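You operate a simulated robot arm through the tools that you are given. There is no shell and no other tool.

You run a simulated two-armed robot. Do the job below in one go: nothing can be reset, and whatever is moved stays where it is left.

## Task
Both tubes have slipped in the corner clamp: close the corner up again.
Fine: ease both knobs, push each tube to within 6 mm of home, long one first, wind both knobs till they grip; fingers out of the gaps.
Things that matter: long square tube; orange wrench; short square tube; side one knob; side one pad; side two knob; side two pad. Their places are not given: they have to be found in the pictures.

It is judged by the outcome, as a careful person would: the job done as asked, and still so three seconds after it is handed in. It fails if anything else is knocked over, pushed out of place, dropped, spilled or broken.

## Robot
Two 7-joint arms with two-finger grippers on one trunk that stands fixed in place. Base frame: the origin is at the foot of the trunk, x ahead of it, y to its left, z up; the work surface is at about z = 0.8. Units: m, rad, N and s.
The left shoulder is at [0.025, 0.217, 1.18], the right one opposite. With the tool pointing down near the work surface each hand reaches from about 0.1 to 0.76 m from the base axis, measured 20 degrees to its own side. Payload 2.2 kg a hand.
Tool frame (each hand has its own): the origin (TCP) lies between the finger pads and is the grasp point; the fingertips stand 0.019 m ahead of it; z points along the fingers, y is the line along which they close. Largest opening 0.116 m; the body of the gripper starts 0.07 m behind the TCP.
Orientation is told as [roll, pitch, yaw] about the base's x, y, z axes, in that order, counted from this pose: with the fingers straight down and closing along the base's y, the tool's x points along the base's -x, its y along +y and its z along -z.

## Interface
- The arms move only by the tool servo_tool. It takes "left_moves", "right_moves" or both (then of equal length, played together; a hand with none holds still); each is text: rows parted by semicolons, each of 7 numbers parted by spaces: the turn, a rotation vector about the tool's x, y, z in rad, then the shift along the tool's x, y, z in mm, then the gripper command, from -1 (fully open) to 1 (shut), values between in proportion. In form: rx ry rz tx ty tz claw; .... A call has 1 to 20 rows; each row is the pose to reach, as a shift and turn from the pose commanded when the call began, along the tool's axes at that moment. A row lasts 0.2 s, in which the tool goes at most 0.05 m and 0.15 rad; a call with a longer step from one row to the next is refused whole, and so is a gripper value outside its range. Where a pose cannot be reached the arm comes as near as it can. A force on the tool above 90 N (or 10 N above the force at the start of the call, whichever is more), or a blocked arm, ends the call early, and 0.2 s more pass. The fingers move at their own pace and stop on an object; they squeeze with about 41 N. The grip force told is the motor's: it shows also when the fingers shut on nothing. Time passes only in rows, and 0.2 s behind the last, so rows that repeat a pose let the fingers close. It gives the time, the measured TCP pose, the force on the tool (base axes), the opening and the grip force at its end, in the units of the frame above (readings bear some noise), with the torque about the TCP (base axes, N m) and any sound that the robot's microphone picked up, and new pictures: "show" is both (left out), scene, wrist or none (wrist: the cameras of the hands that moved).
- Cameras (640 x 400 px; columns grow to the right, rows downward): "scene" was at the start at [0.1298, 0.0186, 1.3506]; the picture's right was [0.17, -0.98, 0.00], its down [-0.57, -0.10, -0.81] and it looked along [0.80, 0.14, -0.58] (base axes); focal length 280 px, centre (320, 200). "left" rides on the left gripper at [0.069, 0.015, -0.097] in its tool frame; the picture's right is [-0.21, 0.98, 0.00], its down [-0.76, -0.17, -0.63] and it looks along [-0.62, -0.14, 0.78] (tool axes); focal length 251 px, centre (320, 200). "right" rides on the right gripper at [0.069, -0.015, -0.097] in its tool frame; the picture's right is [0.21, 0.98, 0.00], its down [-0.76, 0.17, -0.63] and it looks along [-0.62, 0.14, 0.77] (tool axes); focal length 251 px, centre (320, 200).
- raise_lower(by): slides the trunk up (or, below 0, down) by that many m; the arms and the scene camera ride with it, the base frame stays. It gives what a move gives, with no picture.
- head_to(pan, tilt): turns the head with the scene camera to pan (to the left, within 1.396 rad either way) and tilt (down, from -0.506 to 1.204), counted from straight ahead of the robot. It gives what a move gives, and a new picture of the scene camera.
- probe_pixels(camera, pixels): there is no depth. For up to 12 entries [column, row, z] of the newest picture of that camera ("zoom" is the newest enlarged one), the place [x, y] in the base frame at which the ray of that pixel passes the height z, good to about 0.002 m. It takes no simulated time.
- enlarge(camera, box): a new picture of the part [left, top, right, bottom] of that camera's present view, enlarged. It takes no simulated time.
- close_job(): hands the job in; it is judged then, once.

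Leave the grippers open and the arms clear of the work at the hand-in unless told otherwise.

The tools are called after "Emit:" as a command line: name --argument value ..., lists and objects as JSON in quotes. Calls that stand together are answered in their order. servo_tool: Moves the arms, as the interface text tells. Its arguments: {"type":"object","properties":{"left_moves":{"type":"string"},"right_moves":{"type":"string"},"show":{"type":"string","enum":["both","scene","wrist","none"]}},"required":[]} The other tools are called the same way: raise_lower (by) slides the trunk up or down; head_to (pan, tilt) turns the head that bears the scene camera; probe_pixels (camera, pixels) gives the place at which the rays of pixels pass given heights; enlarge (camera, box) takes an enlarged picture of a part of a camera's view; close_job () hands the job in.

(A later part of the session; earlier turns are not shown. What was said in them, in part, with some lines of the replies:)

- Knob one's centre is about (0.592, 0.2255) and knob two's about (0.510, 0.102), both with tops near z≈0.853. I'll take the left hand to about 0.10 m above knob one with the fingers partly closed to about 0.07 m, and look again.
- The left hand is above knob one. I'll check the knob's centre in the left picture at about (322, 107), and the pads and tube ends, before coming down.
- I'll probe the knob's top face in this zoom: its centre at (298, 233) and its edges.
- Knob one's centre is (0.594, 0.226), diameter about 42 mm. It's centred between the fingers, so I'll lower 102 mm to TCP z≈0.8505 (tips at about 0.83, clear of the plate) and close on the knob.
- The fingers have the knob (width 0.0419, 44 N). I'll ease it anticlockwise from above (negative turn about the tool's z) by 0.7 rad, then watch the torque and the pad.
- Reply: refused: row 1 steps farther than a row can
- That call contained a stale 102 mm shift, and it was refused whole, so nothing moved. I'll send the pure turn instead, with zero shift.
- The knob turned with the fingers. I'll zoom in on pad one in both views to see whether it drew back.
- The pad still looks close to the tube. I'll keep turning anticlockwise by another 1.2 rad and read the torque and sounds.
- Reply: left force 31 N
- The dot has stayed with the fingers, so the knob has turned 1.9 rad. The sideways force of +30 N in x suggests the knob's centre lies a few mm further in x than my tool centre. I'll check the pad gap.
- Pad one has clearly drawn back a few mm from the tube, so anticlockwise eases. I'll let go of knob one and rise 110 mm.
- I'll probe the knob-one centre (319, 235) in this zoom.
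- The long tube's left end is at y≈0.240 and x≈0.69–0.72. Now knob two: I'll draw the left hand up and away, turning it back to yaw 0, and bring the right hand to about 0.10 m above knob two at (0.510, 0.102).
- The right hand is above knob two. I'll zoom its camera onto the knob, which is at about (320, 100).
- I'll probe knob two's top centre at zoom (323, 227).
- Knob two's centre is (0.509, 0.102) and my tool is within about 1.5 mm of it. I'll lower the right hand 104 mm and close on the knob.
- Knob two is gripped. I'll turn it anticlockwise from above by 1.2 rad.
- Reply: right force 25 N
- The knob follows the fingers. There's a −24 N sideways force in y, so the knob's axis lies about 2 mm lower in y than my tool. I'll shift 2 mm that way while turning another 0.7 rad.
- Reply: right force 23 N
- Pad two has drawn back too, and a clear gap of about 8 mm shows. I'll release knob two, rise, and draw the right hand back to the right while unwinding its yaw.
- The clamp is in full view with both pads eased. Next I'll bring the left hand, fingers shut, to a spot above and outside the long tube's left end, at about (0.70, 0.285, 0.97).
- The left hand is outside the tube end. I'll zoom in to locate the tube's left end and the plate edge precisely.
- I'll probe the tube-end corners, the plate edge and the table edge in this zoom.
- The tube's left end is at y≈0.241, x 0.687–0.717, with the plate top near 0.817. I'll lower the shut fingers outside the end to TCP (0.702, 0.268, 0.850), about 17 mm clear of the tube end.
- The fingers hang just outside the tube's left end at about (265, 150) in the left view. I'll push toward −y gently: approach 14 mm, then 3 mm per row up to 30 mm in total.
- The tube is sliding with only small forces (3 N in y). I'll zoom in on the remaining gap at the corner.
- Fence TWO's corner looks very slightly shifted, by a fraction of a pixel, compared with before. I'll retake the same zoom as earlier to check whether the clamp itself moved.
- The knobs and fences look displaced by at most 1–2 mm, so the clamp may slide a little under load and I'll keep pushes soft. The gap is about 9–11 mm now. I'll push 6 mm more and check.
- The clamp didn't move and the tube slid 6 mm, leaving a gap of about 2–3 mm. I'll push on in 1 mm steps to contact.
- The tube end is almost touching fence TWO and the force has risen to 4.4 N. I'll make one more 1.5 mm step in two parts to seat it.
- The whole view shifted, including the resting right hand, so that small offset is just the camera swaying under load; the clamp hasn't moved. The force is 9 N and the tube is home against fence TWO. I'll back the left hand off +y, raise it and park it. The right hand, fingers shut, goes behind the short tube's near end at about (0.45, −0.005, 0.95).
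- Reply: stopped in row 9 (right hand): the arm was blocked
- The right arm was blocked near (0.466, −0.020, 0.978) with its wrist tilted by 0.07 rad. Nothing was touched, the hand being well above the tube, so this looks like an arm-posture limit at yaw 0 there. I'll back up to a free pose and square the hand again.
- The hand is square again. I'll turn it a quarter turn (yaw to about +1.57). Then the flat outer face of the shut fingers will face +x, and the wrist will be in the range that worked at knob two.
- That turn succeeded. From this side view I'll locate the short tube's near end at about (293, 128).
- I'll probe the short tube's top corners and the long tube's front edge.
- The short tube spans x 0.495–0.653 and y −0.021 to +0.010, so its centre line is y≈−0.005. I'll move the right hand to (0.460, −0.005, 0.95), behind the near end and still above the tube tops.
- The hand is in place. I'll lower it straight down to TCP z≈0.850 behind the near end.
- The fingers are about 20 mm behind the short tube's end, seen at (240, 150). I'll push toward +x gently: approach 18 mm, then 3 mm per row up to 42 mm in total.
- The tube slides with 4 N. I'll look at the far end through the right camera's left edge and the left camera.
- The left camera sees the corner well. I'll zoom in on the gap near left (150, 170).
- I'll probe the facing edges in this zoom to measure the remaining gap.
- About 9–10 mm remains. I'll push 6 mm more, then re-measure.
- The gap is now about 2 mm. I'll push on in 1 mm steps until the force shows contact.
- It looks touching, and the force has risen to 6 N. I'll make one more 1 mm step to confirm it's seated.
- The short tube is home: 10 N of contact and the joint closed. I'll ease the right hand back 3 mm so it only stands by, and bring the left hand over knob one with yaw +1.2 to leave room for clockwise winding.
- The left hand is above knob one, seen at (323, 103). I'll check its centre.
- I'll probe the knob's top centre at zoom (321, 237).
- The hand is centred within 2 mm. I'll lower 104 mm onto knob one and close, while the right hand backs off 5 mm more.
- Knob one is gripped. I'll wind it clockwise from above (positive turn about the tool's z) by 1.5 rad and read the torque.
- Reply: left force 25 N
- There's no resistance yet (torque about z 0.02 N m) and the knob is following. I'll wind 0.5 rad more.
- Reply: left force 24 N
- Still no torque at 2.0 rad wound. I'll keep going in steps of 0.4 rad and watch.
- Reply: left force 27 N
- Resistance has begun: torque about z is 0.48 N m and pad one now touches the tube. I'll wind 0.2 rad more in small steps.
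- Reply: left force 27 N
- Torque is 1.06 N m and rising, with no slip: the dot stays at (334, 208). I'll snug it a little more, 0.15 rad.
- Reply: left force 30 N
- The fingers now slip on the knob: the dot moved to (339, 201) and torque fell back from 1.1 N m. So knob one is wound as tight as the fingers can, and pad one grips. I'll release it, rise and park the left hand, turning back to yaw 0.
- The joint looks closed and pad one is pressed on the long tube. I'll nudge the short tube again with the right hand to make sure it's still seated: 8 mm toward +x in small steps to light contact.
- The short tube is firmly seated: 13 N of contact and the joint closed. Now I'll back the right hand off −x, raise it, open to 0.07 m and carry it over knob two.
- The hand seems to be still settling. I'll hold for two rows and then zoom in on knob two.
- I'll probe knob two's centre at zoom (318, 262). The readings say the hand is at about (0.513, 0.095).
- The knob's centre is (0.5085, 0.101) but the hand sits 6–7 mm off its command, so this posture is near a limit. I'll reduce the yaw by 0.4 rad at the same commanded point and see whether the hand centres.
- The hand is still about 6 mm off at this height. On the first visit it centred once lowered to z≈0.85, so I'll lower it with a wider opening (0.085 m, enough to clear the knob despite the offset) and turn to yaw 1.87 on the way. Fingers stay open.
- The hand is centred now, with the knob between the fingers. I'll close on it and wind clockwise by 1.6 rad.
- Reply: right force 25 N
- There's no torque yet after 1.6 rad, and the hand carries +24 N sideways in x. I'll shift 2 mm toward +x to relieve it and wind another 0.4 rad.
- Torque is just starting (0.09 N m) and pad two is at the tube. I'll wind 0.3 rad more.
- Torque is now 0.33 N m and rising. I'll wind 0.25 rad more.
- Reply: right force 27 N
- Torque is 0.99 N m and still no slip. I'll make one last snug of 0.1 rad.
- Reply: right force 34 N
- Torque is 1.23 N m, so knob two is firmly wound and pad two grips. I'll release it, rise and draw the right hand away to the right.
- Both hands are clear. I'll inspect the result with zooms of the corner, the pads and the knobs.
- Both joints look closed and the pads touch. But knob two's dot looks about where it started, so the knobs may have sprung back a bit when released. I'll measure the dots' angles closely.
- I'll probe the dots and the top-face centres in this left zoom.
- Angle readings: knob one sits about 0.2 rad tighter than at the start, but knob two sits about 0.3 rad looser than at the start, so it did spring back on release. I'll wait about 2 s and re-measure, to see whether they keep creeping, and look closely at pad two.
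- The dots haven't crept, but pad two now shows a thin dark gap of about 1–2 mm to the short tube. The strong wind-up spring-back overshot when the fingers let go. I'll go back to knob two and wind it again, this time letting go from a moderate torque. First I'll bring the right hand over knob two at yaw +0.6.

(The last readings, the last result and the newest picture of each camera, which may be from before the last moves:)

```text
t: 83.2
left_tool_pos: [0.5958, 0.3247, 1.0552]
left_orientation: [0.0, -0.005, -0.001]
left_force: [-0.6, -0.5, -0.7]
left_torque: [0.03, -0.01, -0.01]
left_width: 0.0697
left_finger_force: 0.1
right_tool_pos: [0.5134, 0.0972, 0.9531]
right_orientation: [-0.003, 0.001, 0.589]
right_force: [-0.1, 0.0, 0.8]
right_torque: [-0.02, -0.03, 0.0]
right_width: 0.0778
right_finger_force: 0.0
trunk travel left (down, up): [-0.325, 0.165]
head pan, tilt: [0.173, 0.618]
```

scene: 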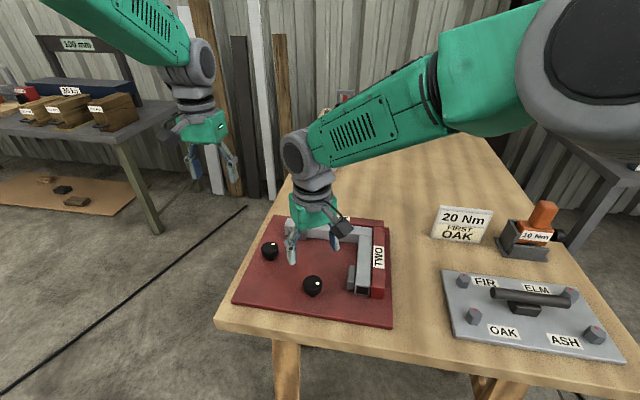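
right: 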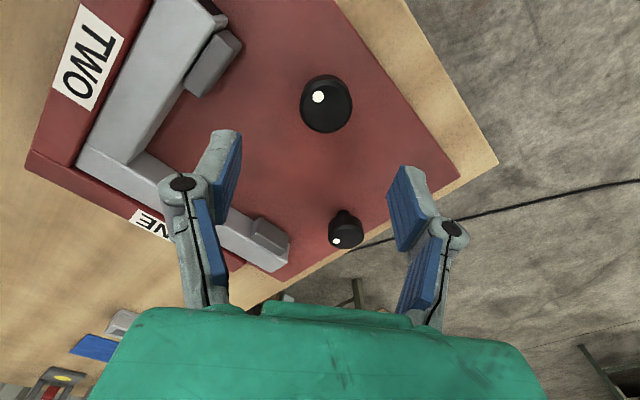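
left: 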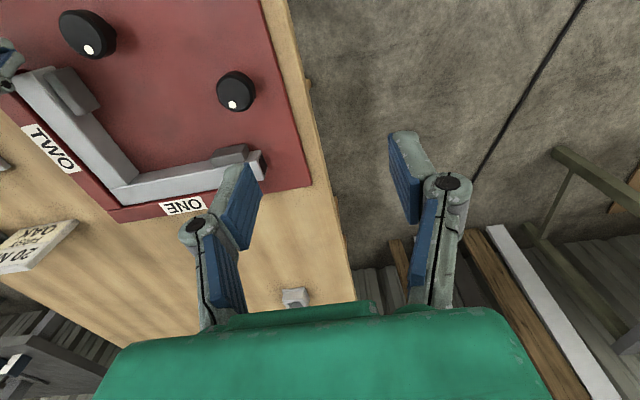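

The right camera has a good view of both pads. I'll zoom in to check the contact at pad two and pad one, and the knob dots.

Emit:
enlarge --camera "right" --box '[140, 0, 270, 110]'

Emit:
enlarge --camera "right" --box '[215, 195, 365, 280]'

Emit:
enlarge --camera "right" --box '[281, 65, 371, 140]'

```text
3.64 times, centred on (205, 55) of right
```

zoom: 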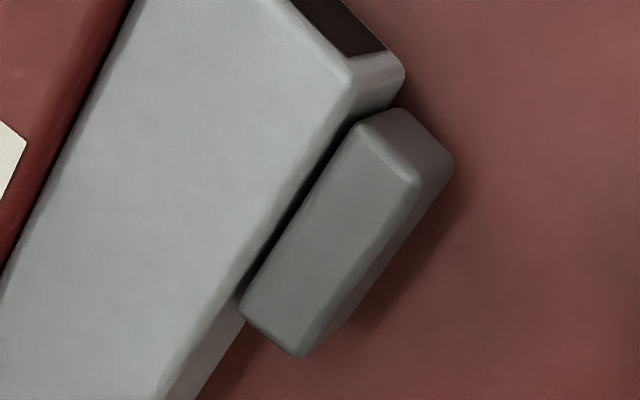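

```text
4.27 times, centred on (290, 238) of right
```

zoom: 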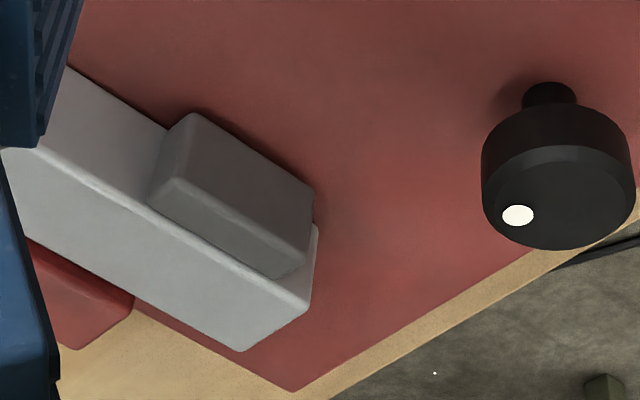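

```text
5.33 times, centred on (326, 102) of right
```

zoom: 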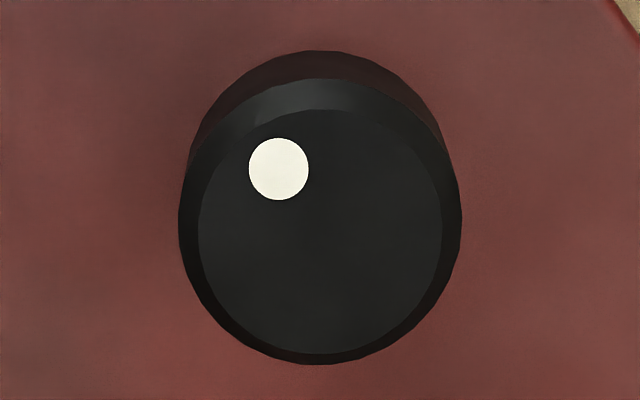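

Pad two indeed has a thin dark gap, while pad one is against its tube. I'll lower the right hand onto knob two and close.

Emit:
servo_tool --right_moves "0 0 0 0 0 35 -0.345; 0 0 0 0 0 70 -0.345; 0 0 0 0 0 104 -0.345; 0 0 0 0 0 104 -0.345; 0 0 0 0 0 104 0.2; 0 0 0 0 0 104 0.6; 0 0 0 0 0 104 1; 0 0 0 0 0 104 1" --show "wrist"

```text
t: 85.0
left_tool_pos: [0.598, 0.3242, 1.0551]
left_orientation: [0.0, -0.004, 0.0]
left_force: [0.3, 1.1, 0.4]
left_torque: [-0.02, 0.0, 0.01]
left_width: 0.0696
left_finger_force: 0.1
right_tool_pos: [0.5097, 0.1005, 0.8487]
right_orientation: [-0.004, 0.002, 0.599]
right_force: [6.2, -11.9, -6.9]
right_torque: [-0.08, -0.09, -0.02]
right_width: 0.041
right_finger_force: 45.0
trunk travel left (down, up): [-0.325, 0.165]
head pan, tilt: [0.173, 0.618]
```

right: 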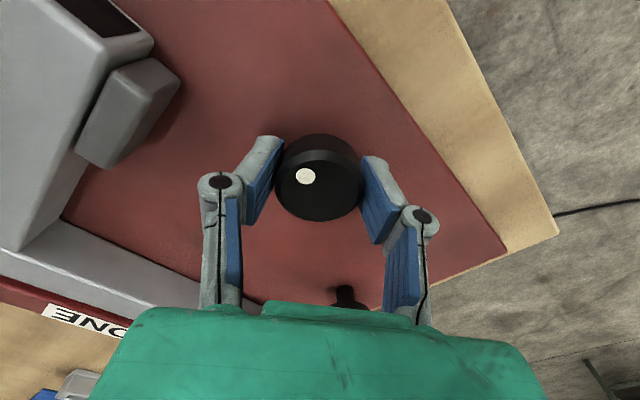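

Knob two is gripped, with its dot at (306, 176). I'll wind 0.3 rad and read.

Emit:
servo_tool --right_moves "0 0 0.1 0 0 0 1; 0 0 0.2 0 0 0 1; 0 0 0.3 0 0 0 1; 0 0 0.3 0 0 0 1" --show "none"

Emit:
servo_tool --right_moves "0 0 0.1 0 0 0 1; 0 0 0.1 0 0 0 1" --show "wrist"

```text
t: 86.0
left_tool_pos: [0.5986, 0.3228, 1.0554]
left_orientation: [0.003, -0.003, -0.002]
left_force: [0.0, -0.4, 0.5]
left_torque: [0.0, -0.03, 0.01]
left_width: 0.0694
left_finger_force: 0.0
right_tool_pos: [0.5092, 0.1001, 0.849]
right_orientation: [-0.002, 0.001, 0.297]
right_force: [7.1, -11.1, -5.1]
right_torque: [-0.21, 0.77, 0.0]
right_width: 0.041
right_finger_force: 45.1
trunk travel left (down, up): [-0.325, 0.165]
head pan, tilt: [0.173, 0.618]
```

```text
t: 86.6
left_tool_pos: [0.5977, 0.3229, 1.0555]
left_orientation: [0.001, -0.006, 0.0]
left_force: [-0.2, 0.0, 0.6]
left_torque: [-0.02, 0.01, 0.01]
left_width: 0.0697
left_finger_force: 0.1
right_tool_pos: [0.5092, 0.0994, 0.8488]
right_orientation: [-0.004, 0.001, 0.198]
right_force: [6.6, -12.4, -4.8]
right_torque: [-0.11, 0.51, 0.09]
right_width: 0.0408
right_finger_force: 45.2
trunk travel left (down, up): [-0.325, 0.165]
head pan, tilt: [0.173, 0.618]
```

right: 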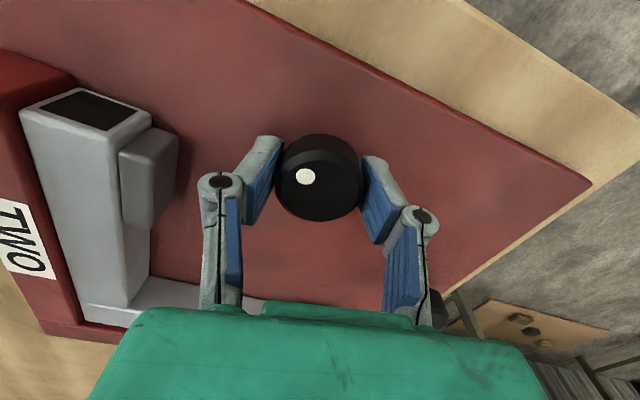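

Torque onset (0.09 N m) comes after 0.4 rad, as estimated. I'll add 0.1 rad.

Emit:
servo_tool --right_moves "0 0 0.05 0 0 0 1; 0 0 0.1 0 0 0 1; 0 0 0.1 0 0 0 1" --show "none"

Emit:
servo_tool --right_moves "0 0 0.05 0 0 0 1; 0 0 0.1 0 0 0 1; 0 0 0.1 0 0 0 1" --show "wrist"

```text
t: 87.4
left_tool_pos: [0.5966, 0.3228, 1.0555]
left_orientation: [0.002, -0.005, 0.001]
left_force: [-0.4, 0.3, 1.1]
left_torque: [0.03, -0.01, -0.01]
left_width: 0.0694
left_finger_force: 0.1
right_tool_pos: [0.51, 0.1005, 0.8481]
right_orientation: [-0.003, -0.002, 0.099]
right_force: [3.5, -10.7, -3.0]
right_torque: [0.09, 0.06, 0.26]
right_width: 0.0408
right_finger_force: 45.0
trunk travel left (down, up): [-0.325, 0.165]
head pan, tilt: [0.173, 0.618]
```

```text
t: 88.2
left_tool_pos: [0.5972, 0.3226, 1.0555]
left_orientation: [0.003, -0.004, 0.001]
left_force: [0.2, 0.1, 0.2]
left_torque: [-0.02, -0.02, -0.01]
left_width: 0.0697
left_finger_force: 0.1
right_tool_pos: [0.51, 0.0995, 0.848]
right_orientation: [-0.003, -0.003, -0.001]
right_force: [2.0, -11.8, -5.3]
right_torque: [-0.09, -0.1, 0.5]
right_width: 0.0409
right_finger_force: 44.6
trunk travel left (down, up): [-0.325, 0.165]
head pan, tilt: [0.173, 0.618]
```

right: 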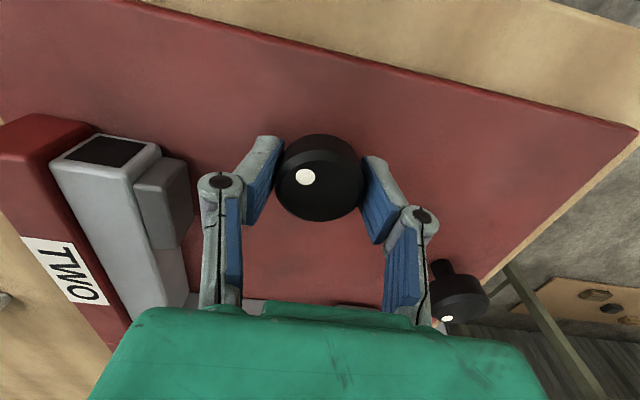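

Torque is 0.5 N m, with the dot at (305, 177). I'll open the fingers here and watch whether the knob holds.

Emit:
servo_tool --right_moves "0 0 0 0 0 0 0.2; 0 0 0 0 0 0 0; 0 0 0 0 0 0 -0.2; 0 0 0 0 0 0 -0.2" --show "wrist"

Emit:
enlarge --camera "right" --box '[265, 125, 375, 230]'

Emit:
enlarge --camera "right" --box '[40, 110, 220, 320]'

```text
t: 89.2
left_tool_pos: [0.5978, 0.3241, 1.0554]
left_orientation: [0.001, -0.005, 0.001]
left_force: [-0.3, -1.2, -0.3]
left_torque: [0.0, 0.03, 0.01]
left_width: 0.0695
left_finger_force: 0.1
right_tool_pos: [0.5091, 0.1005, 0.8492]
right_orientation: [-0.006, -0.001, -0.002]
right_force: [-0.5, 0.5, 0.6]
right_torque: [0.01, -0.02, -0.01]
right_width: 0.0696
right_finger_force: 0.1
trunk travel left (down, up): [-0.325, 0.165]
head pan, tilt: [0.173, 0.618]
```

right: 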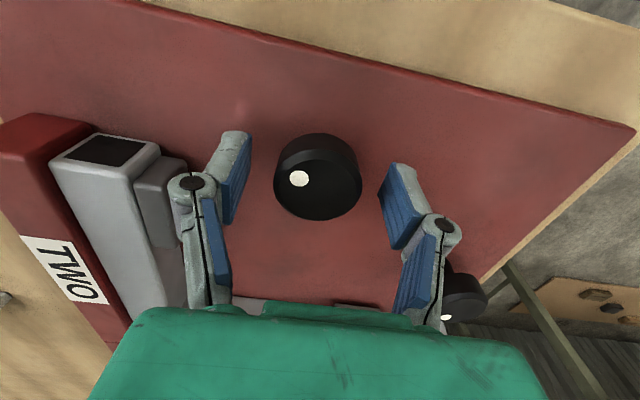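

```text
3.81 times, centred on (320, 178) of right
```

zoom: 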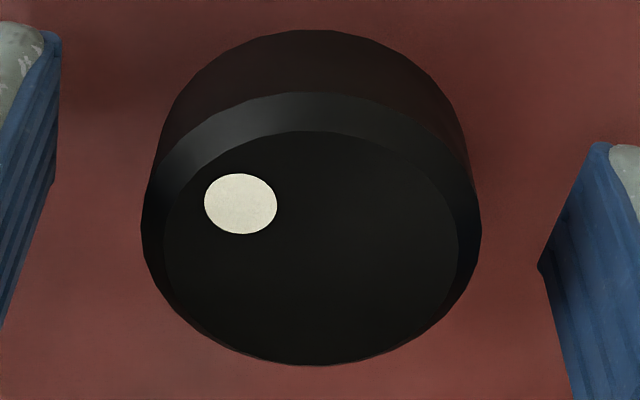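

```text
1.90 times, centred on (130, 215) of right
```

zoom: 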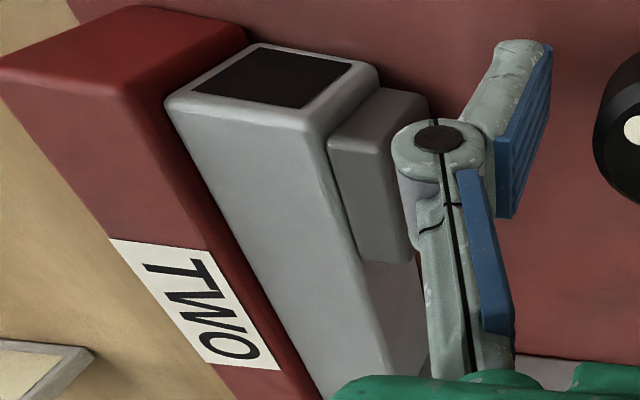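

The knob sprang back only about 0.17 rad, and pad two stays against the tube. I'll re-close on it and turn just 0.06 rad clockwise, to check that the pad is truly pressing (torque should rise at once).

Emit:
servo_tool --right_moves "0 0 0 0 0 0 0.4; 0 0 0 0 0 0 1; 0 0 0 0 0 0 1; 0 0 0 0 0 0 1" --show "none"

Emit:
servo_tool --right_moves "0 0 0.06 0 0 0 1; 0 0 0.06 0 0 0 1" --show "none"

Emit:
servo_tool --right_moves "0 0 0.06 0 0 0 1; 0 0 0.06 0 0 0 1" --show "wrist"

```text
t: 90.2
left_tool_pos: [0.5968, 0.3233, 1.0559]
left_orientation: [0.0, -0.007, 0.0]
left_force: [0.2, 0.7, -0.1]
left_torque: [-0.01, 0.0, -0.01]
left_width: 0.0694
left_finger_force: 0.2
right_tool_pos: [0.5098, 0.1012, 0.8484]
right_orientation: [-0.005, -0.002, -0.002]
right_force: [0.2, -10.2, -3.1]
right_torque: [-0.29, -0.08, 0.07]
right_width: 0.0417
right_finger_force: 44.8
trunk travel left (down, up): [-0.325, 0.165]
head pan, tilt: [0.173, 0.618]
```

```text
t: 90.8
left_tool_pos: [0.5964, 0.3227, 1.0552]
left_orientation: [0.002, -0.005, 0.0]
left_force: [-0.9, 0.2, 0.7]
left_torque: [0.02, -0.01, 0.01]
left_width: 0.0696
left_finger_force: 0.0
right_tool_pos: [0.5093, 0.0999, 0.8486]
right_orientation: [-0.004, -0.003, -0.062]
right_force: [0.9, -10.9, -3.7]
right_torque: [-0.15, -0.05, 0.13]
right_width: 0.0419
right_finger_force: 45.1
trunk travel left (down, up): [-0.325, 0.165]
head pan, tilt: [0.173, 0.618]
```

```text
t: 91.4
left_tool_pos: [0.5963, 0.3243, 1.0564]
left_orientation: [0.002, -0.006, 0.0]
left_force: [-0.1, 0.2, -0.1]
left_torque: [-0.01, -0.01, -0.03]
left_width: 0.0697
left_finger_force: 0.0
right_tool_pos: [0.5105, 0.0998, 0.8479]
right_orientation: [-0.005, -0.001, -0.123]
right_force: [2.8, -11.7, -6.2]
right_torque: [-0.04, -0.15, 0.25]
right_width: 0.0415
right_finger_force: 44.7
trunk travel left (down, up): [-0.325, 0.165]
head pan, tilt: [0.173, 0.618]
```

right: 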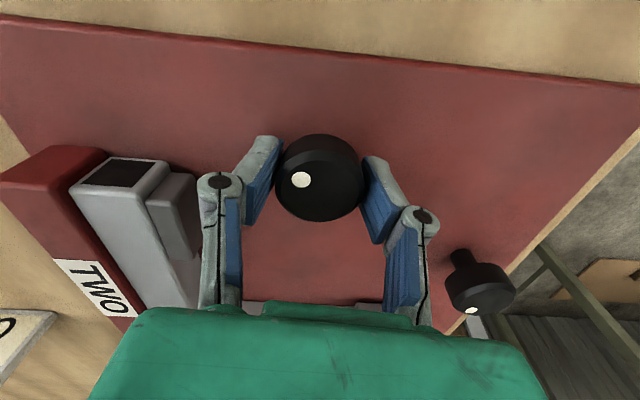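

On re-closing, the torque was 0.07 N m and rose at once (0.13, then 0.25), so pad two is pressing the tube. I'll let go from this moderate 0.25 N m and check the hold again by re-closing after a pause.

Emit:
servo_tool --right_moves "0 0 0 0 0 0 0.2; 0 0 0 0 0 0 0; 0 0 0 0 0 0 0; 0 0 0 0 0 0 0; 0 0 0 0 0 0 0; 0 0 0 0 0 0 0; 0 0 0 0 0 0 0; 0 0 0 0 0 0 0" --show "wrist"

Emit:
enlarge --camera "right" --box '[265, 125, 375, 230]'

Emit:
servo_tool --right_moves "0 0 0 0 0 0 0.4; 0 0 0 0 0 0 1; 0 0 0 0 0 0 1; 0 0 0 0 0 0 1" --show "none"

```text
t: 93.2
left_tool_pos: [0.5972, 0.3254, 1.0558]
left_orientation: [0.001, -0.005, -0.001]
left_force: [-0.8, 0.0, -0.4]
left_torque: [0.02, 0.0, 0.02]
left_width: 0.0696
left_finger_force: 0.0
right_tool_pos: [0.5101, 0.102, 0.8479]
right_orientation: [-0.005, -0.001, -0.119]
right_force: [0.1, -0.4, 0.2]
right_torque: [-0.01, -0.04, 0.03]
right_width: 0.058
right_finger_force: 0.0
trunk travel left (down, up): [-0.325, 0.165]
head pan, tilt: [0.173, 0.618]
```

right: 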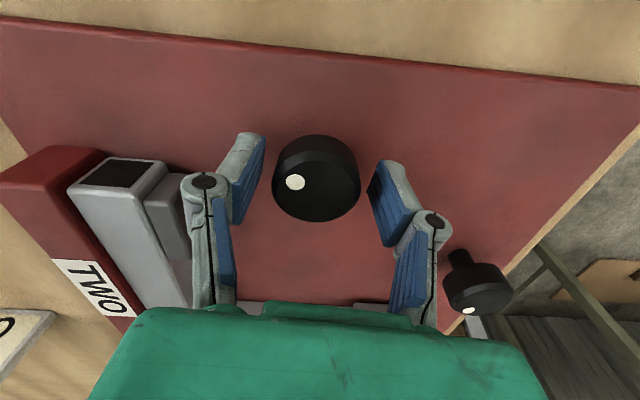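

```text
3.81 times, centred on (320, 178) of right
```

zoom: 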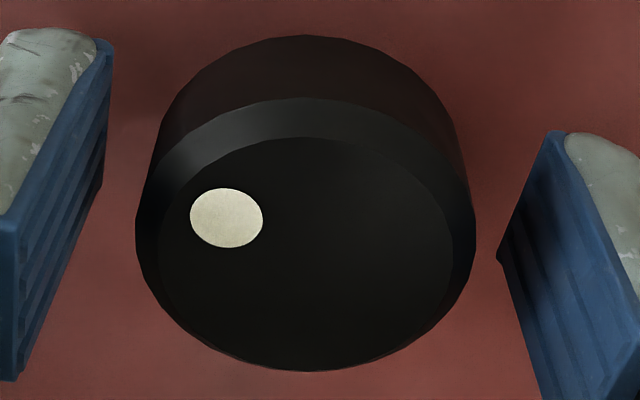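

```text
t: 94.2
left_tool_pos: [0.5985, 0.3231, 1.0555]
left_orientation: [0.002, -0.005, -0.001]
left_force: [-0.8, 0.0, 0.4]
left_torque: [-0.01, -0.01, 0.03]
left_width: 0.0695
left_finger_force: 0.0
right_tool_pos: [0.5089, 0.1002, 0.8468]
right_orientation: [-0.006, -0.002, -0.12]
right_force: [-2.7, -8.6, -5.2]
right_torque: [0.02, -0.03, 0.03]
right_width: 0.0415
right_finger_force: 45.4
trunk travel left (down, up): [-0.325, 0.165]
head pan, tilt: [0.173, 0.618]
```

The knob relaxed again by about 0.1 rad to the same resting angle, and re-closing shows 0.03 N m. I'll turn in tiny 0.04 rad steps, to learn how firmly the pad presses at rest.

Emit:
servo_tool --right_moves "0 0 0 0 0 0 1; 0 0 0 0 0 0 1" --show "none"

Emit:
servo_tool --right_moves "0 0 0.04 0 0 0 1; 0 0 0.04 0 0 0 1" --show "none"

Emit:
servo_tool --right_moves "0 0 0.04 0 0 0 1; 0 0 0.04 0 0 0 1" --show "none"

Emit:
servo_tool --right_moves "0 0 0.04 0 0 0 1; 0 0 0.04 0 0 0 1" --show "none"

```text
t: 94.8
left_tool_pos: [0.597, 0.3227, 1.0548]
left_orientation: [0.002, -0.006, 0.0]
left_force: [-0.2, 0.4, -0.7]
left_torque: [-0.02, -0.02, -0.03]
left_width: 0.0697
left_finger_force: 0.0
right_tool_pos: [0.5095, 0.0998, 0.8482]
right_orientation: [-0.007, 0.0, -0.121]
right_force: [-2.9, -9.6, -7.1]
right_torque: [-0.28, -0.04, 0.06]
right_width: 0.0417
right_finger_force: 44.6
trunk travel left (down, up): [-0.325, 0.165]
head pan, tilt: [0.173, 0.618]
```

```text
t: 95.4
left_tool_pos: [0.5968, 0.3227, 1.0546]
left_orientation: [0.002, -0.006, 0.001]
left_force: [0.9, 0.6, -0.4]
left_torque: [-0.01, 0.01, -0.03]
left_width: 0.0697
left_finger_force: 0.1
right_tool_pos: [0.5099, 0.0999, 0.8475]
right_orientation: [-0.004, -0.002, -0.159]
right_force: [-3.7, -10.2, -8.9]
right_torque: [-0.11, -0.01, 0.1]
right_width: 0.0415
right_finger_force: 44.6
trunk travel left (down, up): [-0.325, 0.165]
head pan, tilt: [0.173, 0.618]
```

```text
t: 96.0
left_tool_pos: [0.597, 0.3227, 1.0562]
left_orientation: [0.002, -0.004, -0.001]
left_force: [0.1, 1.2, 0.3]
left_torque: [0.01, 0.03, 0.02]
left_width: 0.0694
left_finger_force: 0.0
right_tool_pos: [0.5095, 0.1012, 0.8494]
right_orientation: [-0.004, -0.002, -0.201]
right_force: [-4.4, -11.1, -8.8]
right_torque: [-0.1, 0.19, 0.11]
right_width: 0.0414
right_finger_force: 44.8
trunk travel left (down, up): [-0.325, 0.165]
head pan, tilt: [0.173, 0.618]
```

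```text
t: 96.6
left_tool_pos: [0.5961, 0.3232, 1.0564]
left_orientation: [0.002, -0.005, 0.0]
left_force: [0.3, -0.2, 0.0]
left_torque: [0.01, 0.01, -0.01]
left_width: 0.0694
left_finger_force: 0.1
right_tool_pos: [0.5104, 0.101, 0.8481]
right_orientation: [-0.003, -0.002, -0.241]
right_force: [-5.0, -12.8, -11.3]
right_torque: [0.01, 0.04, 0.22]
right_width: 0.0417
right_finger_force: 44.6
trunk travel left (down, up): [-0.325, 0.165]
head pan, tilt: [0.173, 0.618]
```

At rest the pad carries a small preload and the torque rises from there. I'll wind to about 0.5 N m and then let the fingers off gradually rather than snapping open, so the knob settles without recoil.

Emit:
servo_tool --right_moves "0 0 0.05 0 0 0 1; 0 0 0.1 0 0 0 1; 0 0 0.14 0 0 0 1; 0 0 0.14 0 0 0 1" --show "none"

Emit:
servo_tool --right_moves "0 0 0 0 0 0 0.7; 0 0 0 0 0 0 0.5; 0 0 0 0 0 0 0.4; 0 0 0 0 0 0 0.35; 0 0 0 0 0 0 0.33; 0 0 0 0 0 0 0.315; 0 0 0 0 0 0 0.305; 0 0 0 0 0 0 0.295; 0 0 0 0 0 0 0.29; 0 0 0 0 0 0 0.285; 0 0 0 0 0 0 0.28; 0 0 0 0 0 0 0.275; 0 0 0 0 0 0 0.27; 0 0 0 0 0 0 0.265; 0 0 0 0 0 0 0.26; 0 0 0 0 0 0 0.25; 0 0 0 0 0 0 0.23; 0 0 0 0 0 0 0.2; 0 0 0 0 0 0 0.1; 0 0 0 0 0 0 0" --show "wrist"

Emit:
enlarge --camera "right" --box '[265, 125, 375, 230]'

```text
t: 97.6
left_tool_pos: [0.5975, 0.3233, 1.0559]
left_orientation: [0.002, -0.005, -0.002]
left_force: [-0.6, 0.5, 0.7]
left_torque: [-0.02, -0.03, 0.03]
left_width: 0.0695
left_finger_force: 0.1
right_tool_pos: [0.5096, 0.1008, 0.8486]
right_orientation: [-0.004, -0.004, -0.38]
right_force: [-5.3, -11.2, -11.6]
right_torque: [0.12, 0.21, 0.62]
right_width: 0.0416
right_finger_force: 44.8
trunk travel left (down, up): [-0.325, 0.165]
head pan, tilt: [0.173, 0.618]
```

```text
t: 101.8
left_tool_pos: [0.596, 0.324, 1.0562]
left_orientation: [-0.001, -0.005, -0.001]
left_force: [-0.8, 0.7, -0.6]
left_torque: [-0.03, -0.02, -0.01]
left_width: 0.0695
left_finger_force: 0.0
right_tool_pos: [0.5096, 0.1019, 0.8484]
right_orientation: [-0.003, -0.004, -0.379]
right_force: [-0.2, 0.8, 0.0]
right_torque: [0.0, 0.0, 0.03]
right_width: 0.0581
right_finger_force: 0.0
trunk travel left (down, up): [-0.325, 0.165]
head pan, tilt: [0.173, 0.618]
```

right: 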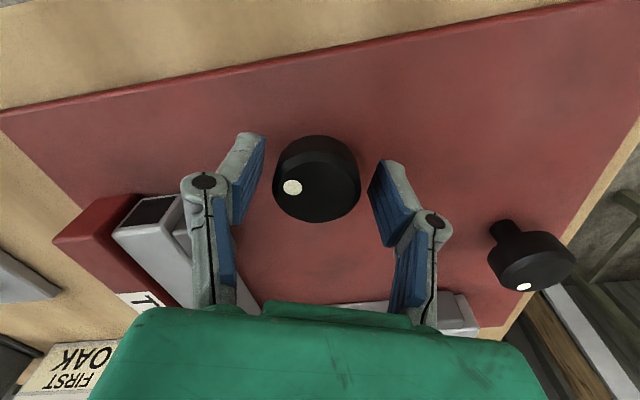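

```text
3.81 times, centred on (320, 178) of right
```

zoom: 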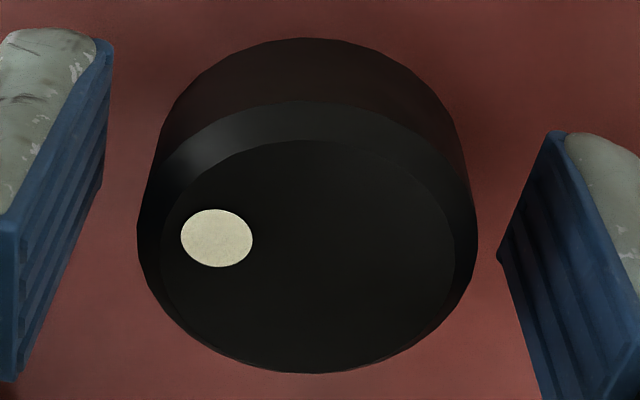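

The knob came to rest at the same angle as before, so that's simply where this clamp settles, with the pad pressing lightly. I'll open, raise the right hand clear of knob two, and inspect pad two.

Emit:
servo_tool --right_moves "0 0 0 0 0 0 -0.2; 0 0 0 0 0 0 -0.3; 0 0 0 0 0 -35 -0.3; 0 0 0 0 0 -70 -0.3; 0 0 0 0 0 -105 -0.3; 0 0 0 0 0 -105 -0.3" --show "both"

Emit:
enlarge --camera "right" --box '[130, 20, 270, 160]'

Emit:
enlarge --camera "left" --box '[20, 50, 130, 150]'

```text
t: 103.2
left_tool_pos: [0.5959, 0.3245, 1.0551]
left_orientation: [0.0, -0.006, -0.001]
left_force: [-0.3, 0.4, 1.0]
left_torque: [-0.02, -0.01, 0.02]
left_width: 0.0696
left_finger_force: 0.0
right_tool_pos: [0.5125, 0.0965, 0.9523]
right_orientation: [-0.002, 0.005, -0.392]
right_force: [-1.1, 0.5, 1.0]
right_torque: [-0.01, 0.0, -0.02]
right_width: 0.0753
right_finger_force: 0.1
trunk travel left (down, up): [-0.325, 0.165]
head pan, tilt: [0.173, 0.618]
```

scene: 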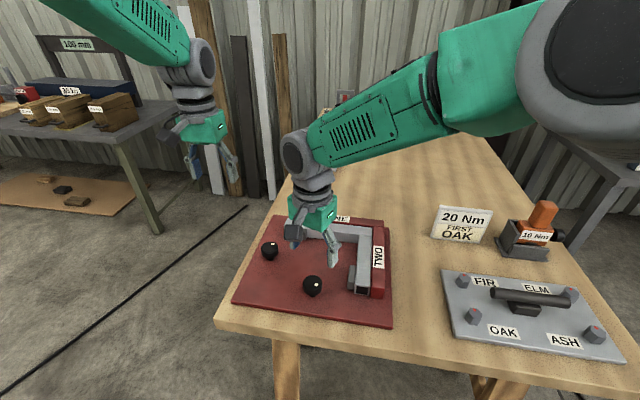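
right: 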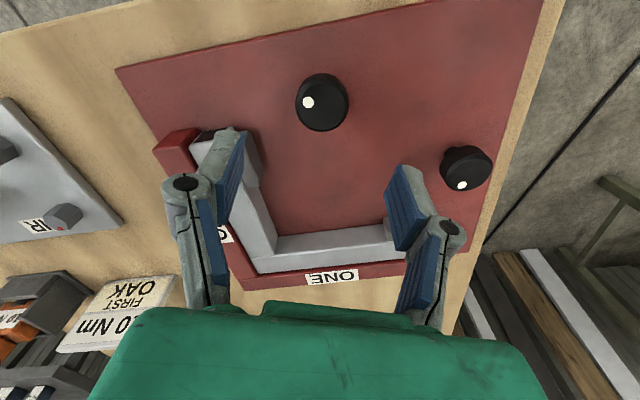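

```text
2.86 times, centred on (200, 90) of right
```

zoom: 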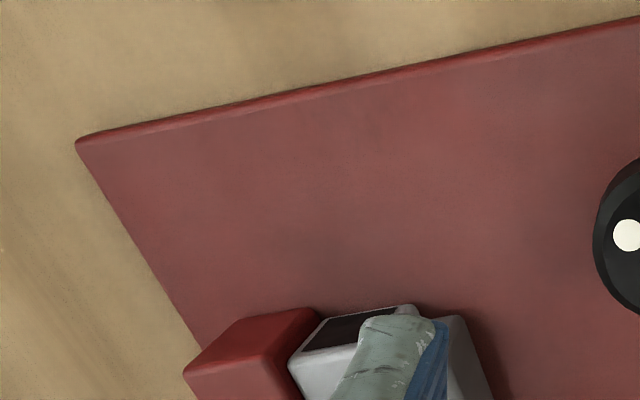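

```text
4.00 times, centred on (75, 100) of left
```

zoom: 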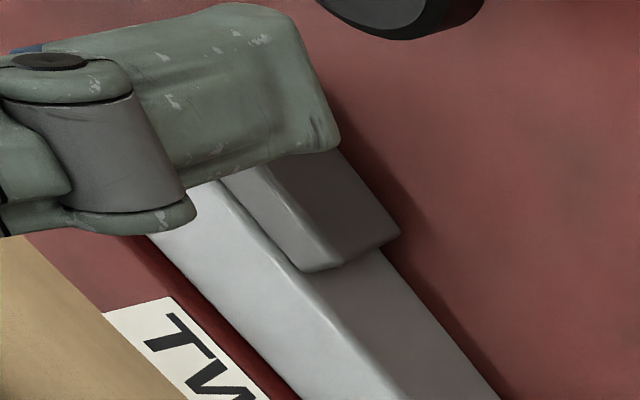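

I'll measure knob two's dot angle from here to see where it settled.

Emit:
enlarge --camera "right" --box '[276, 63, 366, 138]'

Emit:
probe_pixels --camera "right" --pixels '[[308, 102.5, 0.853], [322, 105, 0.853], [462, 186, 0.853], [467, 172, 0.853]]'

```text
5.33 times, centred on (321, 100) of right
```

zoom: 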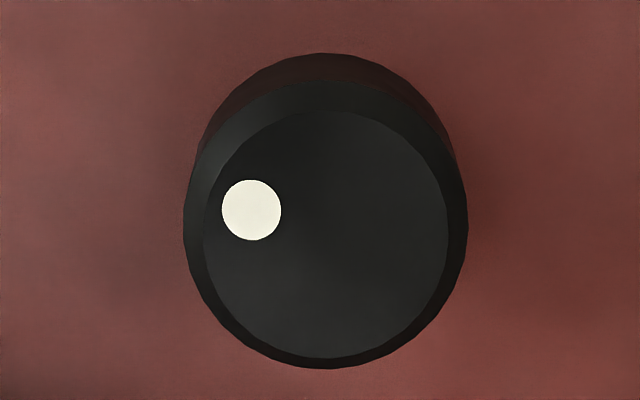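

```text
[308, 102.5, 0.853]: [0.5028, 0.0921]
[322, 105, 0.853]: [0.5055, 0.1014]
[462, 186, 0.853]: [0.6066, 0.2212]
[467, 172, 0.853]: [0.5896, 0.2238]
```

Emit:
probe_pixels --camera "zoom" --pixels '[[251, 210, 0.853], [325, 233, 0.853], [251, 210, 0.853], [325, 233, 0.853]]'

```text
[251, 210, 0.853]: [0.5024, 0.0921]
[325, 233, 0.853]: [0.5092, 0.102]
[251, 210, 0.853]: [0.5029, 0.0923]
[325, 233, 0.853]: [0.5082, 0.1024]
```

Knob two now rests at about −2.11 rad, beyond its starting −2.0 and at the pressing point. I'll draw the right hand back, and then re-check knob one's hold with the left hand.

Emit:
servo_tool --right_moves "0 0 -0.055 -14 -28 -13 -0.3; 0 0 -0.11 -28 -56 -27 -0.3; 0 0 -0.165 -43 -84 -41 -0.4; 0 0 -0.22 -57 -112 -55 -0.6; 0 0 -0.275 -71 -140 -69 -0.8; 0 0 -0.33 -86 -168 -83 -1; 0 0 -0.38 -100 -197 -97 -1; 0 0 -0.38 -100 -197 -97 -1" --left_moves "0 0 -0.06 0 -12 12 -0.2; 0 0 -0.12 0 -24 24 -0.2; 0 0 -0.18 0 -37 37 -0.2; 0 0 -0.24 0 -50 50 -0.2; 0 0 -0.3 0 -62 63 -0.2; 0 0 -0.36 0 -75 77 -0.2; 0 0 -0.42 0 -87 90 -0.2; 0 0 -0.5 2 -99 101 -0.2" --show "both"

```text
t: 105.0
left_tool_pos: [0.5966, 0.2222, 0.9532]
left_orientation: [0.001, -0.004, 0.501]
left_force: [0.8, 0.1, -0.7]
left_torque: [0.0, -0.01, 0.03]
left_width: 0.0694
left_finger_force: 0.1
right_tool_pos: [0.5274, -0.1208, 1.0513]
right_orientation: [-0.002, -0.001, 0.0]
right_force: [-0.4, 1.0, -0.5]
right_torque: [0.02, 0.03, 0.0]
right_width: 0.1159
right_finger_force: 0.0
trunk travel left (down, up): [-0.325, 0.165]
head pan, tilt: [0.173, 0.618]
```

scene: 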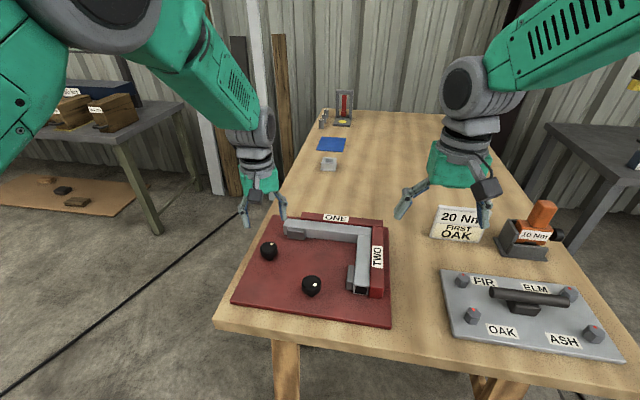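
right: 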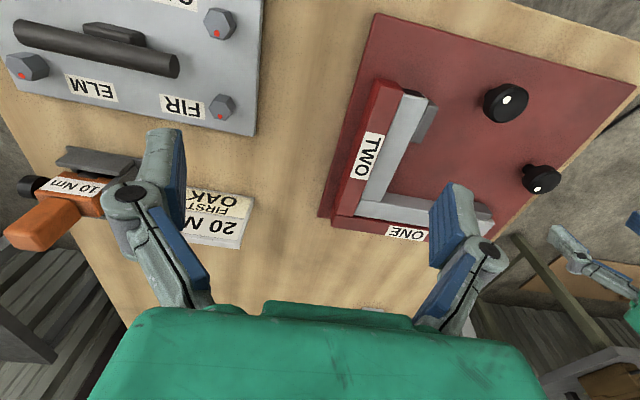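
left: 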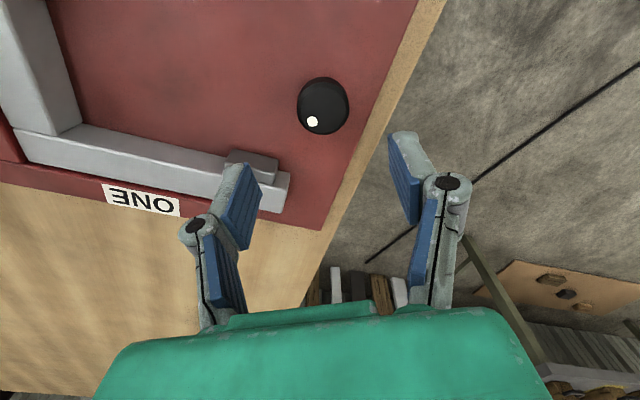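

The left hand is over knob one at yaw 0.5. I'll lower and close on it.

Emit:
servo_tool --left_moves "0 0 0 0.5 2.5 35 -0.2; 0 0 0 0.5 2.5 70 -0.2; 0 0 0 0.5 2.5 103 -0.2; 0 0 0 0.5 2.5 103 -0.2; 0 0 0 0.5 2.5 103 0.3; 0 0 0 0.5 2.5 103 0.6; 0 0 0 0.5 2.5 103 1; 0 0 0 0.5 2.5 103 1" --show "wrist"

Emit:
servo_tool --left_moves "0 0 0.06 0 0 0 1; 0 0 0.06 0 0 0 1" --show "none"

Emit:
servo_tool --left_moves "0 0 0.06 0 0 0 1; 0 0 0.06 0 0 0 1" --show "none"

```text
t: 106.8
left_tool_pos: [0.5956, 0.2246, 0.8508]
left_orientation: [-0.002, -0.006, 0.501]
left_force: [2.1, -1.1, -1.8]
left_torque: [0.05, -0.67, 0.03]
left_width: 0.0423
left_finger_force: 45.4
right_tool_pos: [0.5281, -0.121, 1.0523]
right_orientation: [-0.005, -0.002, -0.003]
right_force: [-0.2, 0.3, 0.0]
right_torque: [0.0, 0.02, -0.01]
right_width: 0.116
right_finger_force: 0.1
trunk travel left (down, up): [-0.325, 0.165]
head pan, tilt: [0.173, 0.618]
```

left: 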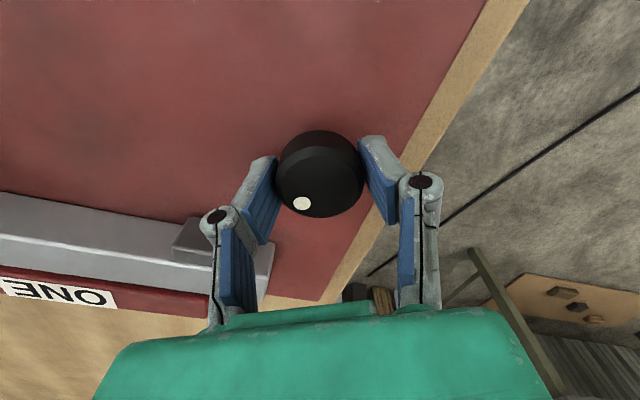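

```text
t: 107.4
left_tool_pos: [0.5956, 0.225, 0.8501]
left_orientation: [0.001, -0.004, 0.439]
left_force: [6.1, -3.9, -6.5]
left_torque: [0.1, -0.77, 0.04]
left_width: 0.0422
left_finger_force: 44.5
right_tool_pos: [0.5267, -0.1193, 1.051]
right_orientation: [-0.005, -0.002, -0.002]
right_force: [0.6, 1.5, -0.3]
right_torque: [0.0, 0.0, -0.04]
right_width: 0.1159
right_finger_force: 0.1
trunk travel left (down, up): [-0.325, 0.165]
head pan, tilt: [0.173, 0.618]
```

```text
t: 108.0
left_tool_pos: [0.5949, 0.2252, 0.8502]
left_orientation: [-0.001, -0.005, 0.379]
left_force: [10.3, -3.7, -8.4]
left_torque: [-0.18, -0.29, 0.19]
left_width: 0.0424
left_finger_force: 45.4
right_tool_pos: [0.5284, -0.1203, 1.0517]
right_orientation: [-0.004, 0.0, -0.001]
right_force: [-0.1, 0.4, 0.1]
right_torque: [0.02, -0.03, 0.03]
right_width: 0.1159
right_finger_force: 0.1
trunk travel left (down, up): [-0.325, 0.165]
head pan, tilt: [0.173, 0.618]
```

Knob one begins to press after about 0.06 rad (0.19 N m at 0.12), so it was just at touching. I'll wind to about 0.5 N m and then let off gradually, as with knob two.

Emit:
servo_tool --left_moves "0 0 0.06 0 0 0 1; 0 0 0.12 0 0 0 1; 0 0 0.12 0 0 0 1" --show "wrist"

```text
t: 108.8
left_tool_pos: [0.5949, 0.2246, 0.8524]
left_orientation: [0.0, -0.005, 0.26]
left_force: [13.5, -5.7, -9.9]
left_torque: [-0.26, -0.76, 0.45]
left_width: 0.0424
left_finger_force: 44.9
right_tool_pos: [0.5297, -0.1195, 1.0511]
right_orientation: [-0.004, 0.002, 0.0]
right_force: [1.2, -0.2, -0.5]
right_torque: [0.01, 0.01, -0.01]
right_width: 0.1162
right_finger_force: 0.2
trunk travel left (down, up): [-0.325, 0.165]
head pan, tilt: [0.173, 0.618]
```

left: 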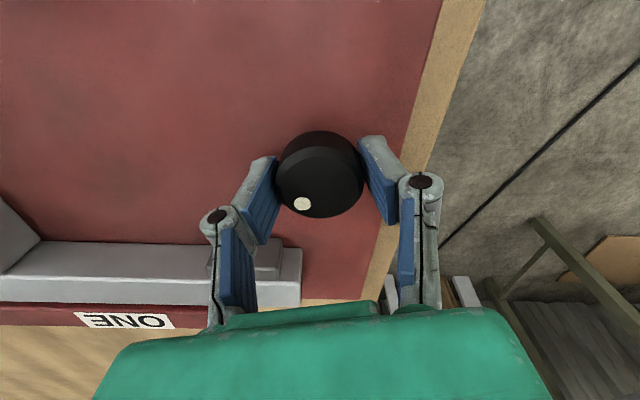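

Torque is 0.45 N m with no slip. I'll now let off gradually.

Emit:
servo_tool --left_moves "0 0 0 0 0 0 0.7; 0 0 0 0 0 0 0.5; 0 0 0 0 0 0 0.4; 0 0 0 0 0 0 0.35; 0 0 0 0 0 0 0.33; 0 0 0 0 0 0 0.315; 0 0 0 0 0 0 0.305; 0 0 0 0 0 0 0.295; 0 0 0 0 0 0 0.29; 0 0 0 0 0 0 0.285; 0 0 0 0 0 0 0.28; 0 0 0 0 0 0 0.275; 0 0 0 0 0 0 0.27; 0 0 0 0 0 0 0.265; 0 0 0 0 0 0 0.26; 0 0 0 0 0 0 0.25; 0 0 0 0 0 0 0.23; 0 0 0 0 0 0 0.2; 0 0 0 0 0 0 0.1; 0 0 0 0 0 0 0" --show "wrist"

Emit:
servo_tool --left_moves "0 0 0 0 0 0 0.4; 0 0 0 0 0 0 1; 0 0 0 0 0 0 1; 0 0 0 0 0 0 1" --show "none"

Emit:
servo_tool --left_moves "0 0 0.04 0 0 0 1; 0 0 0.04 0 0 0 1" --show "wrist"

```text
t: 113.0
left_tool_pos: [0.5938, 0.2261, 0.852]
left_orientation: [-0.001, -0.004, 0.261]
left_force: [0.4, -0.9, -0.7]
left_torque: [0.01, 0.03, 0.0]
left_width: 0.0583
left_finger_force: 0.1
right_tool_pos: [0.5276, -0.1194, 1.0525]
right_orientation: [-0.004, -0.001, 0.0]
right_force: [0.1, 0.2, -0.1]
right_torque: [0.01, 0.02, -0.01]
right_width: 0.1164
right_finger_force: 0.1
trunk travel left (down, up): [-0.325, 0.165]
head pan, tilt: [0.173, 0.618]
```

left: 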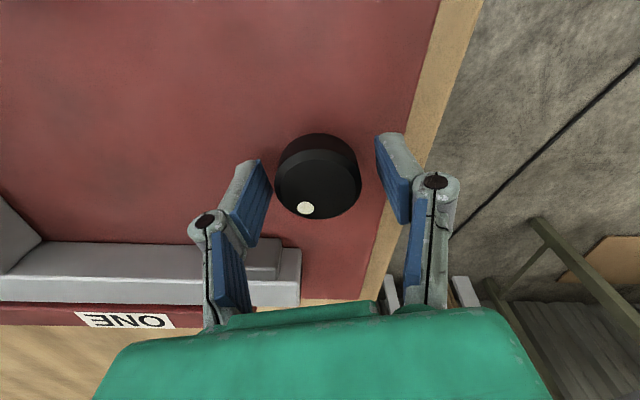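

```text
t: 114.0
left_tool_pos: [0.5943, 0.2248, 0.8512]
left_orientation: [0.001, -0.004, 0.259]
left_force: [2.2, -4.6, -1.8]
left_torque: [-0.51, -0.3, 0.03]
left_width: 0.041
left_finger_force: 44.9
right_tool_pos: [0.5283, -0.1205, 1.0509]
right_orientation: [-0.002, -0.002, -0.003]
right_force: [0.3, 0.6, -0.1]
right_torque: [-0.03, -0.02, -0.01]
right_width: 0.1161
right_finger_force: 0.1
trunk travel left (down, up): [-0.325, 0.165]
head pan, tilt: [0.173, 0.618]
```

```text
t: 114.6
left_tool_pos: [0.5933, 0.225, 0.8513]
left_orientation: [0.002, -0.006, 0.221]
left_force: [1.3, -6.1, -2.0]
left_torque: [-0.51, -0.05, 0.07]
left_width: 0.0412
left_finger_force: 45.0
right_tool_pos: [0.5275, -0.1205, 1.0514]
right_orientation: [-0.005, -0.003, -0.003]
right_force: [-0.1, 0.0, 0.1]
right_torque: [-0.01, -0.02, 0.01]
right_width: 0.116
right_finger_force: 0.0
trunk travel left (down, up): [-0.325, 0.165]
head pan, tilt: [0.173, 0.618]
```

left: 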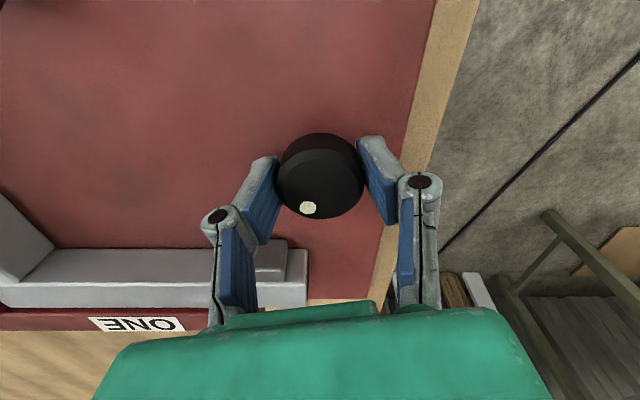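

Knob one shows the same behaviour: torque rises right from rest, so pad one is pressing. I'll let off gradually again, rise, and draw the left hand away to near its starting place.

Emit:
servo_tool --left_moves "0 0 0 0 0 0 0.6; 0 0 0 0 0 0 0.4; 0 0 0 0 0 0 0.33; 0 0 0 0 0 0 0.305; 0 0 0 0 0 0 0.29; 0 0 0 0 0 0 0.28; 0 0 0 0 0 0 0.27; 0 0 0 0 0 0 0.26; 0 0 0 0 0 0 0.24; 0 0 0 0 0 0 0.15; 0 0 0 0 0 0 -0.1; 0 0 0 0 0 0 -0.3; 0 0 0 0 0 -35 -0.3; 0 0 0 0 0 -70 -0.3; 0 0 0 0 0 -105 -0.3; 0 0 -0.05 13 15 -135 -0.5; 0 0 -0.1 26 30 -165 -0.7; 0 0 -0.15 39 45 -195 -1; 0 0 -0.2 52 60 -225 -1; 0 0 -0.22 65 76 -250 -1" --show "both"

```text
t: 118.8
left_tool_pos: [0.51, 0.2881, 1.1014]
left_orientation: [-0.002, -0.004, 0.443]
left_force: [-0.4, -1.2, 0.2]
left_torque: [-0.01, -0.05, -0.02]
left_width: 0.1159
left_finger_force: 0.1
right_tool_pos: [0.5269, -0.1178, 1.0531]
right_orientation: [-0.007, -0.003, -0.003]
right_force: [-0.2, -0.2, 0.3]
right_torque: [-0.02, -0.01, -0.03]
right_width: 0.116
right_finger_force: 0.1
trunk travel left (down, up): [-0.325, 0.165]
head pan, tilt: [0.173, 0.618]
```

scene: 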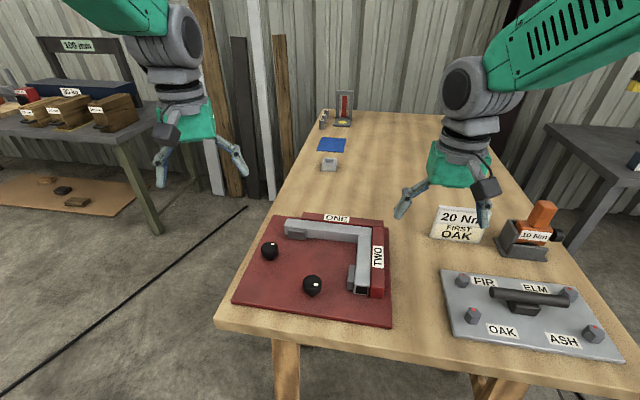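
left: 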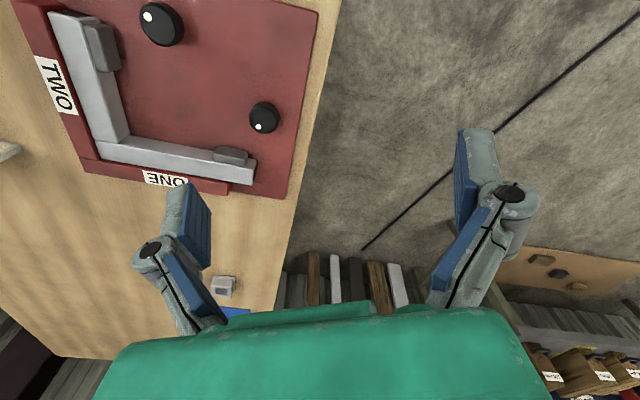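

Both hands are clear. I'll do a final zoom inspection of the corner, the pads and the knob dots.

Emit:
enlarge --camera "scene" --box '[335, 210, 400, 255]'

Emit:
enlarge --camera "scene" --box '[335, 250, 400, 310]'

Emit:
enlarge --camera "scene" --box '[255, 205, 335, 270]'

Emit:
enlarge --camera "left" --box '[20, 0, 330, 200]'

```text
8.89 times, centred on (368, 232) of scene
```

zoom: 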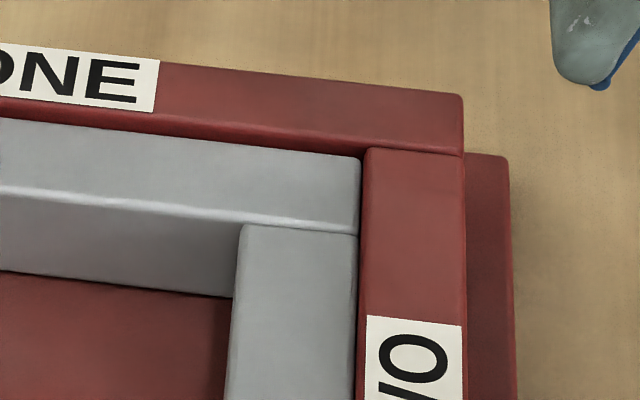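

```text
6.67 times, centred on (368, 280) of scene
```

zoom: 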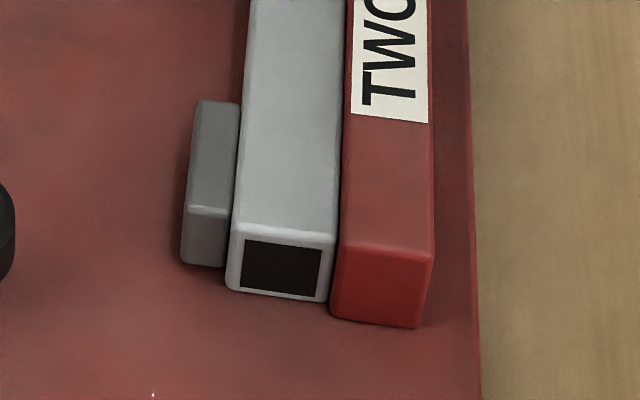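

```text
6.15 times, centred on (295, 238) of scene
```

zoom: 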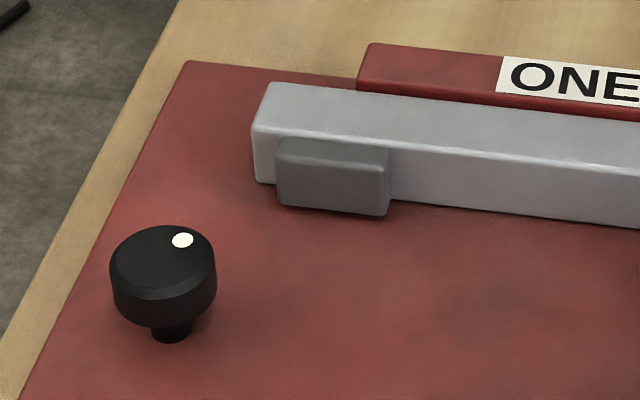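

```text
2.00 times, centred on (175, 100) of left
```

zoom: 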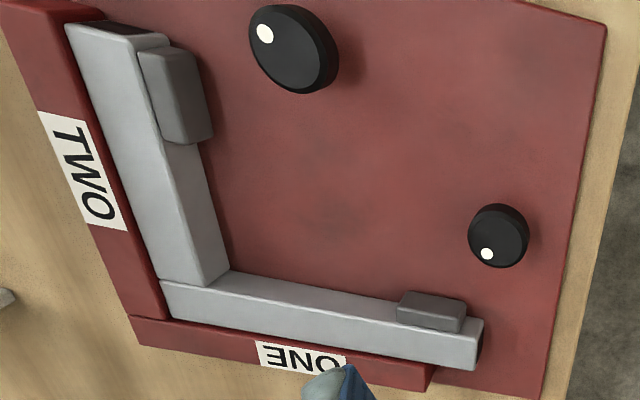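

The corner is closed:
- **Long tube:** against fence TWO.
- **Short tube:** butted on the long tube.
- **Pads:** both touch their tubes with no visible gap. At rest they press only lightly, because each knob eased back a little when released.

The sign, wrench and bolt plate are where they were, the grippers are open and both arms are clear. I'll hand the job in.

Emit:
close_job

```text
The job is handed in.
```

The corner is closed up again and the job is handed in. The one soft spot is the grip: both pads touch their tubes, but they press only lightly.

- **Tubes:** I eased both knobs, then pushed the long tube home against fence TWO first and the short tube home against the long one. I pushed each from its outer end until the force showed contact, and the last pictures show both joints closed. No fingers went into the gaps.
- **Knobs:** I wound both to over 1 N m, but each sprang back when the fingers let go. Knob two sprang back far enough to leave a 1–2 mm gap at its pad. I rewound both to about 0.5 N m and let go gradually. Each then settled where its pad just presses, and turning it further met resistance almost at once. However gently I let go, knob two settled at that same point, so I could not leave it any tighter. I did not test the hold by pulling on a tube.
- **Everything else:** The orange wrench, the sign and the bolt plate were not touched. The grippers are open and both arms are clear of the work.
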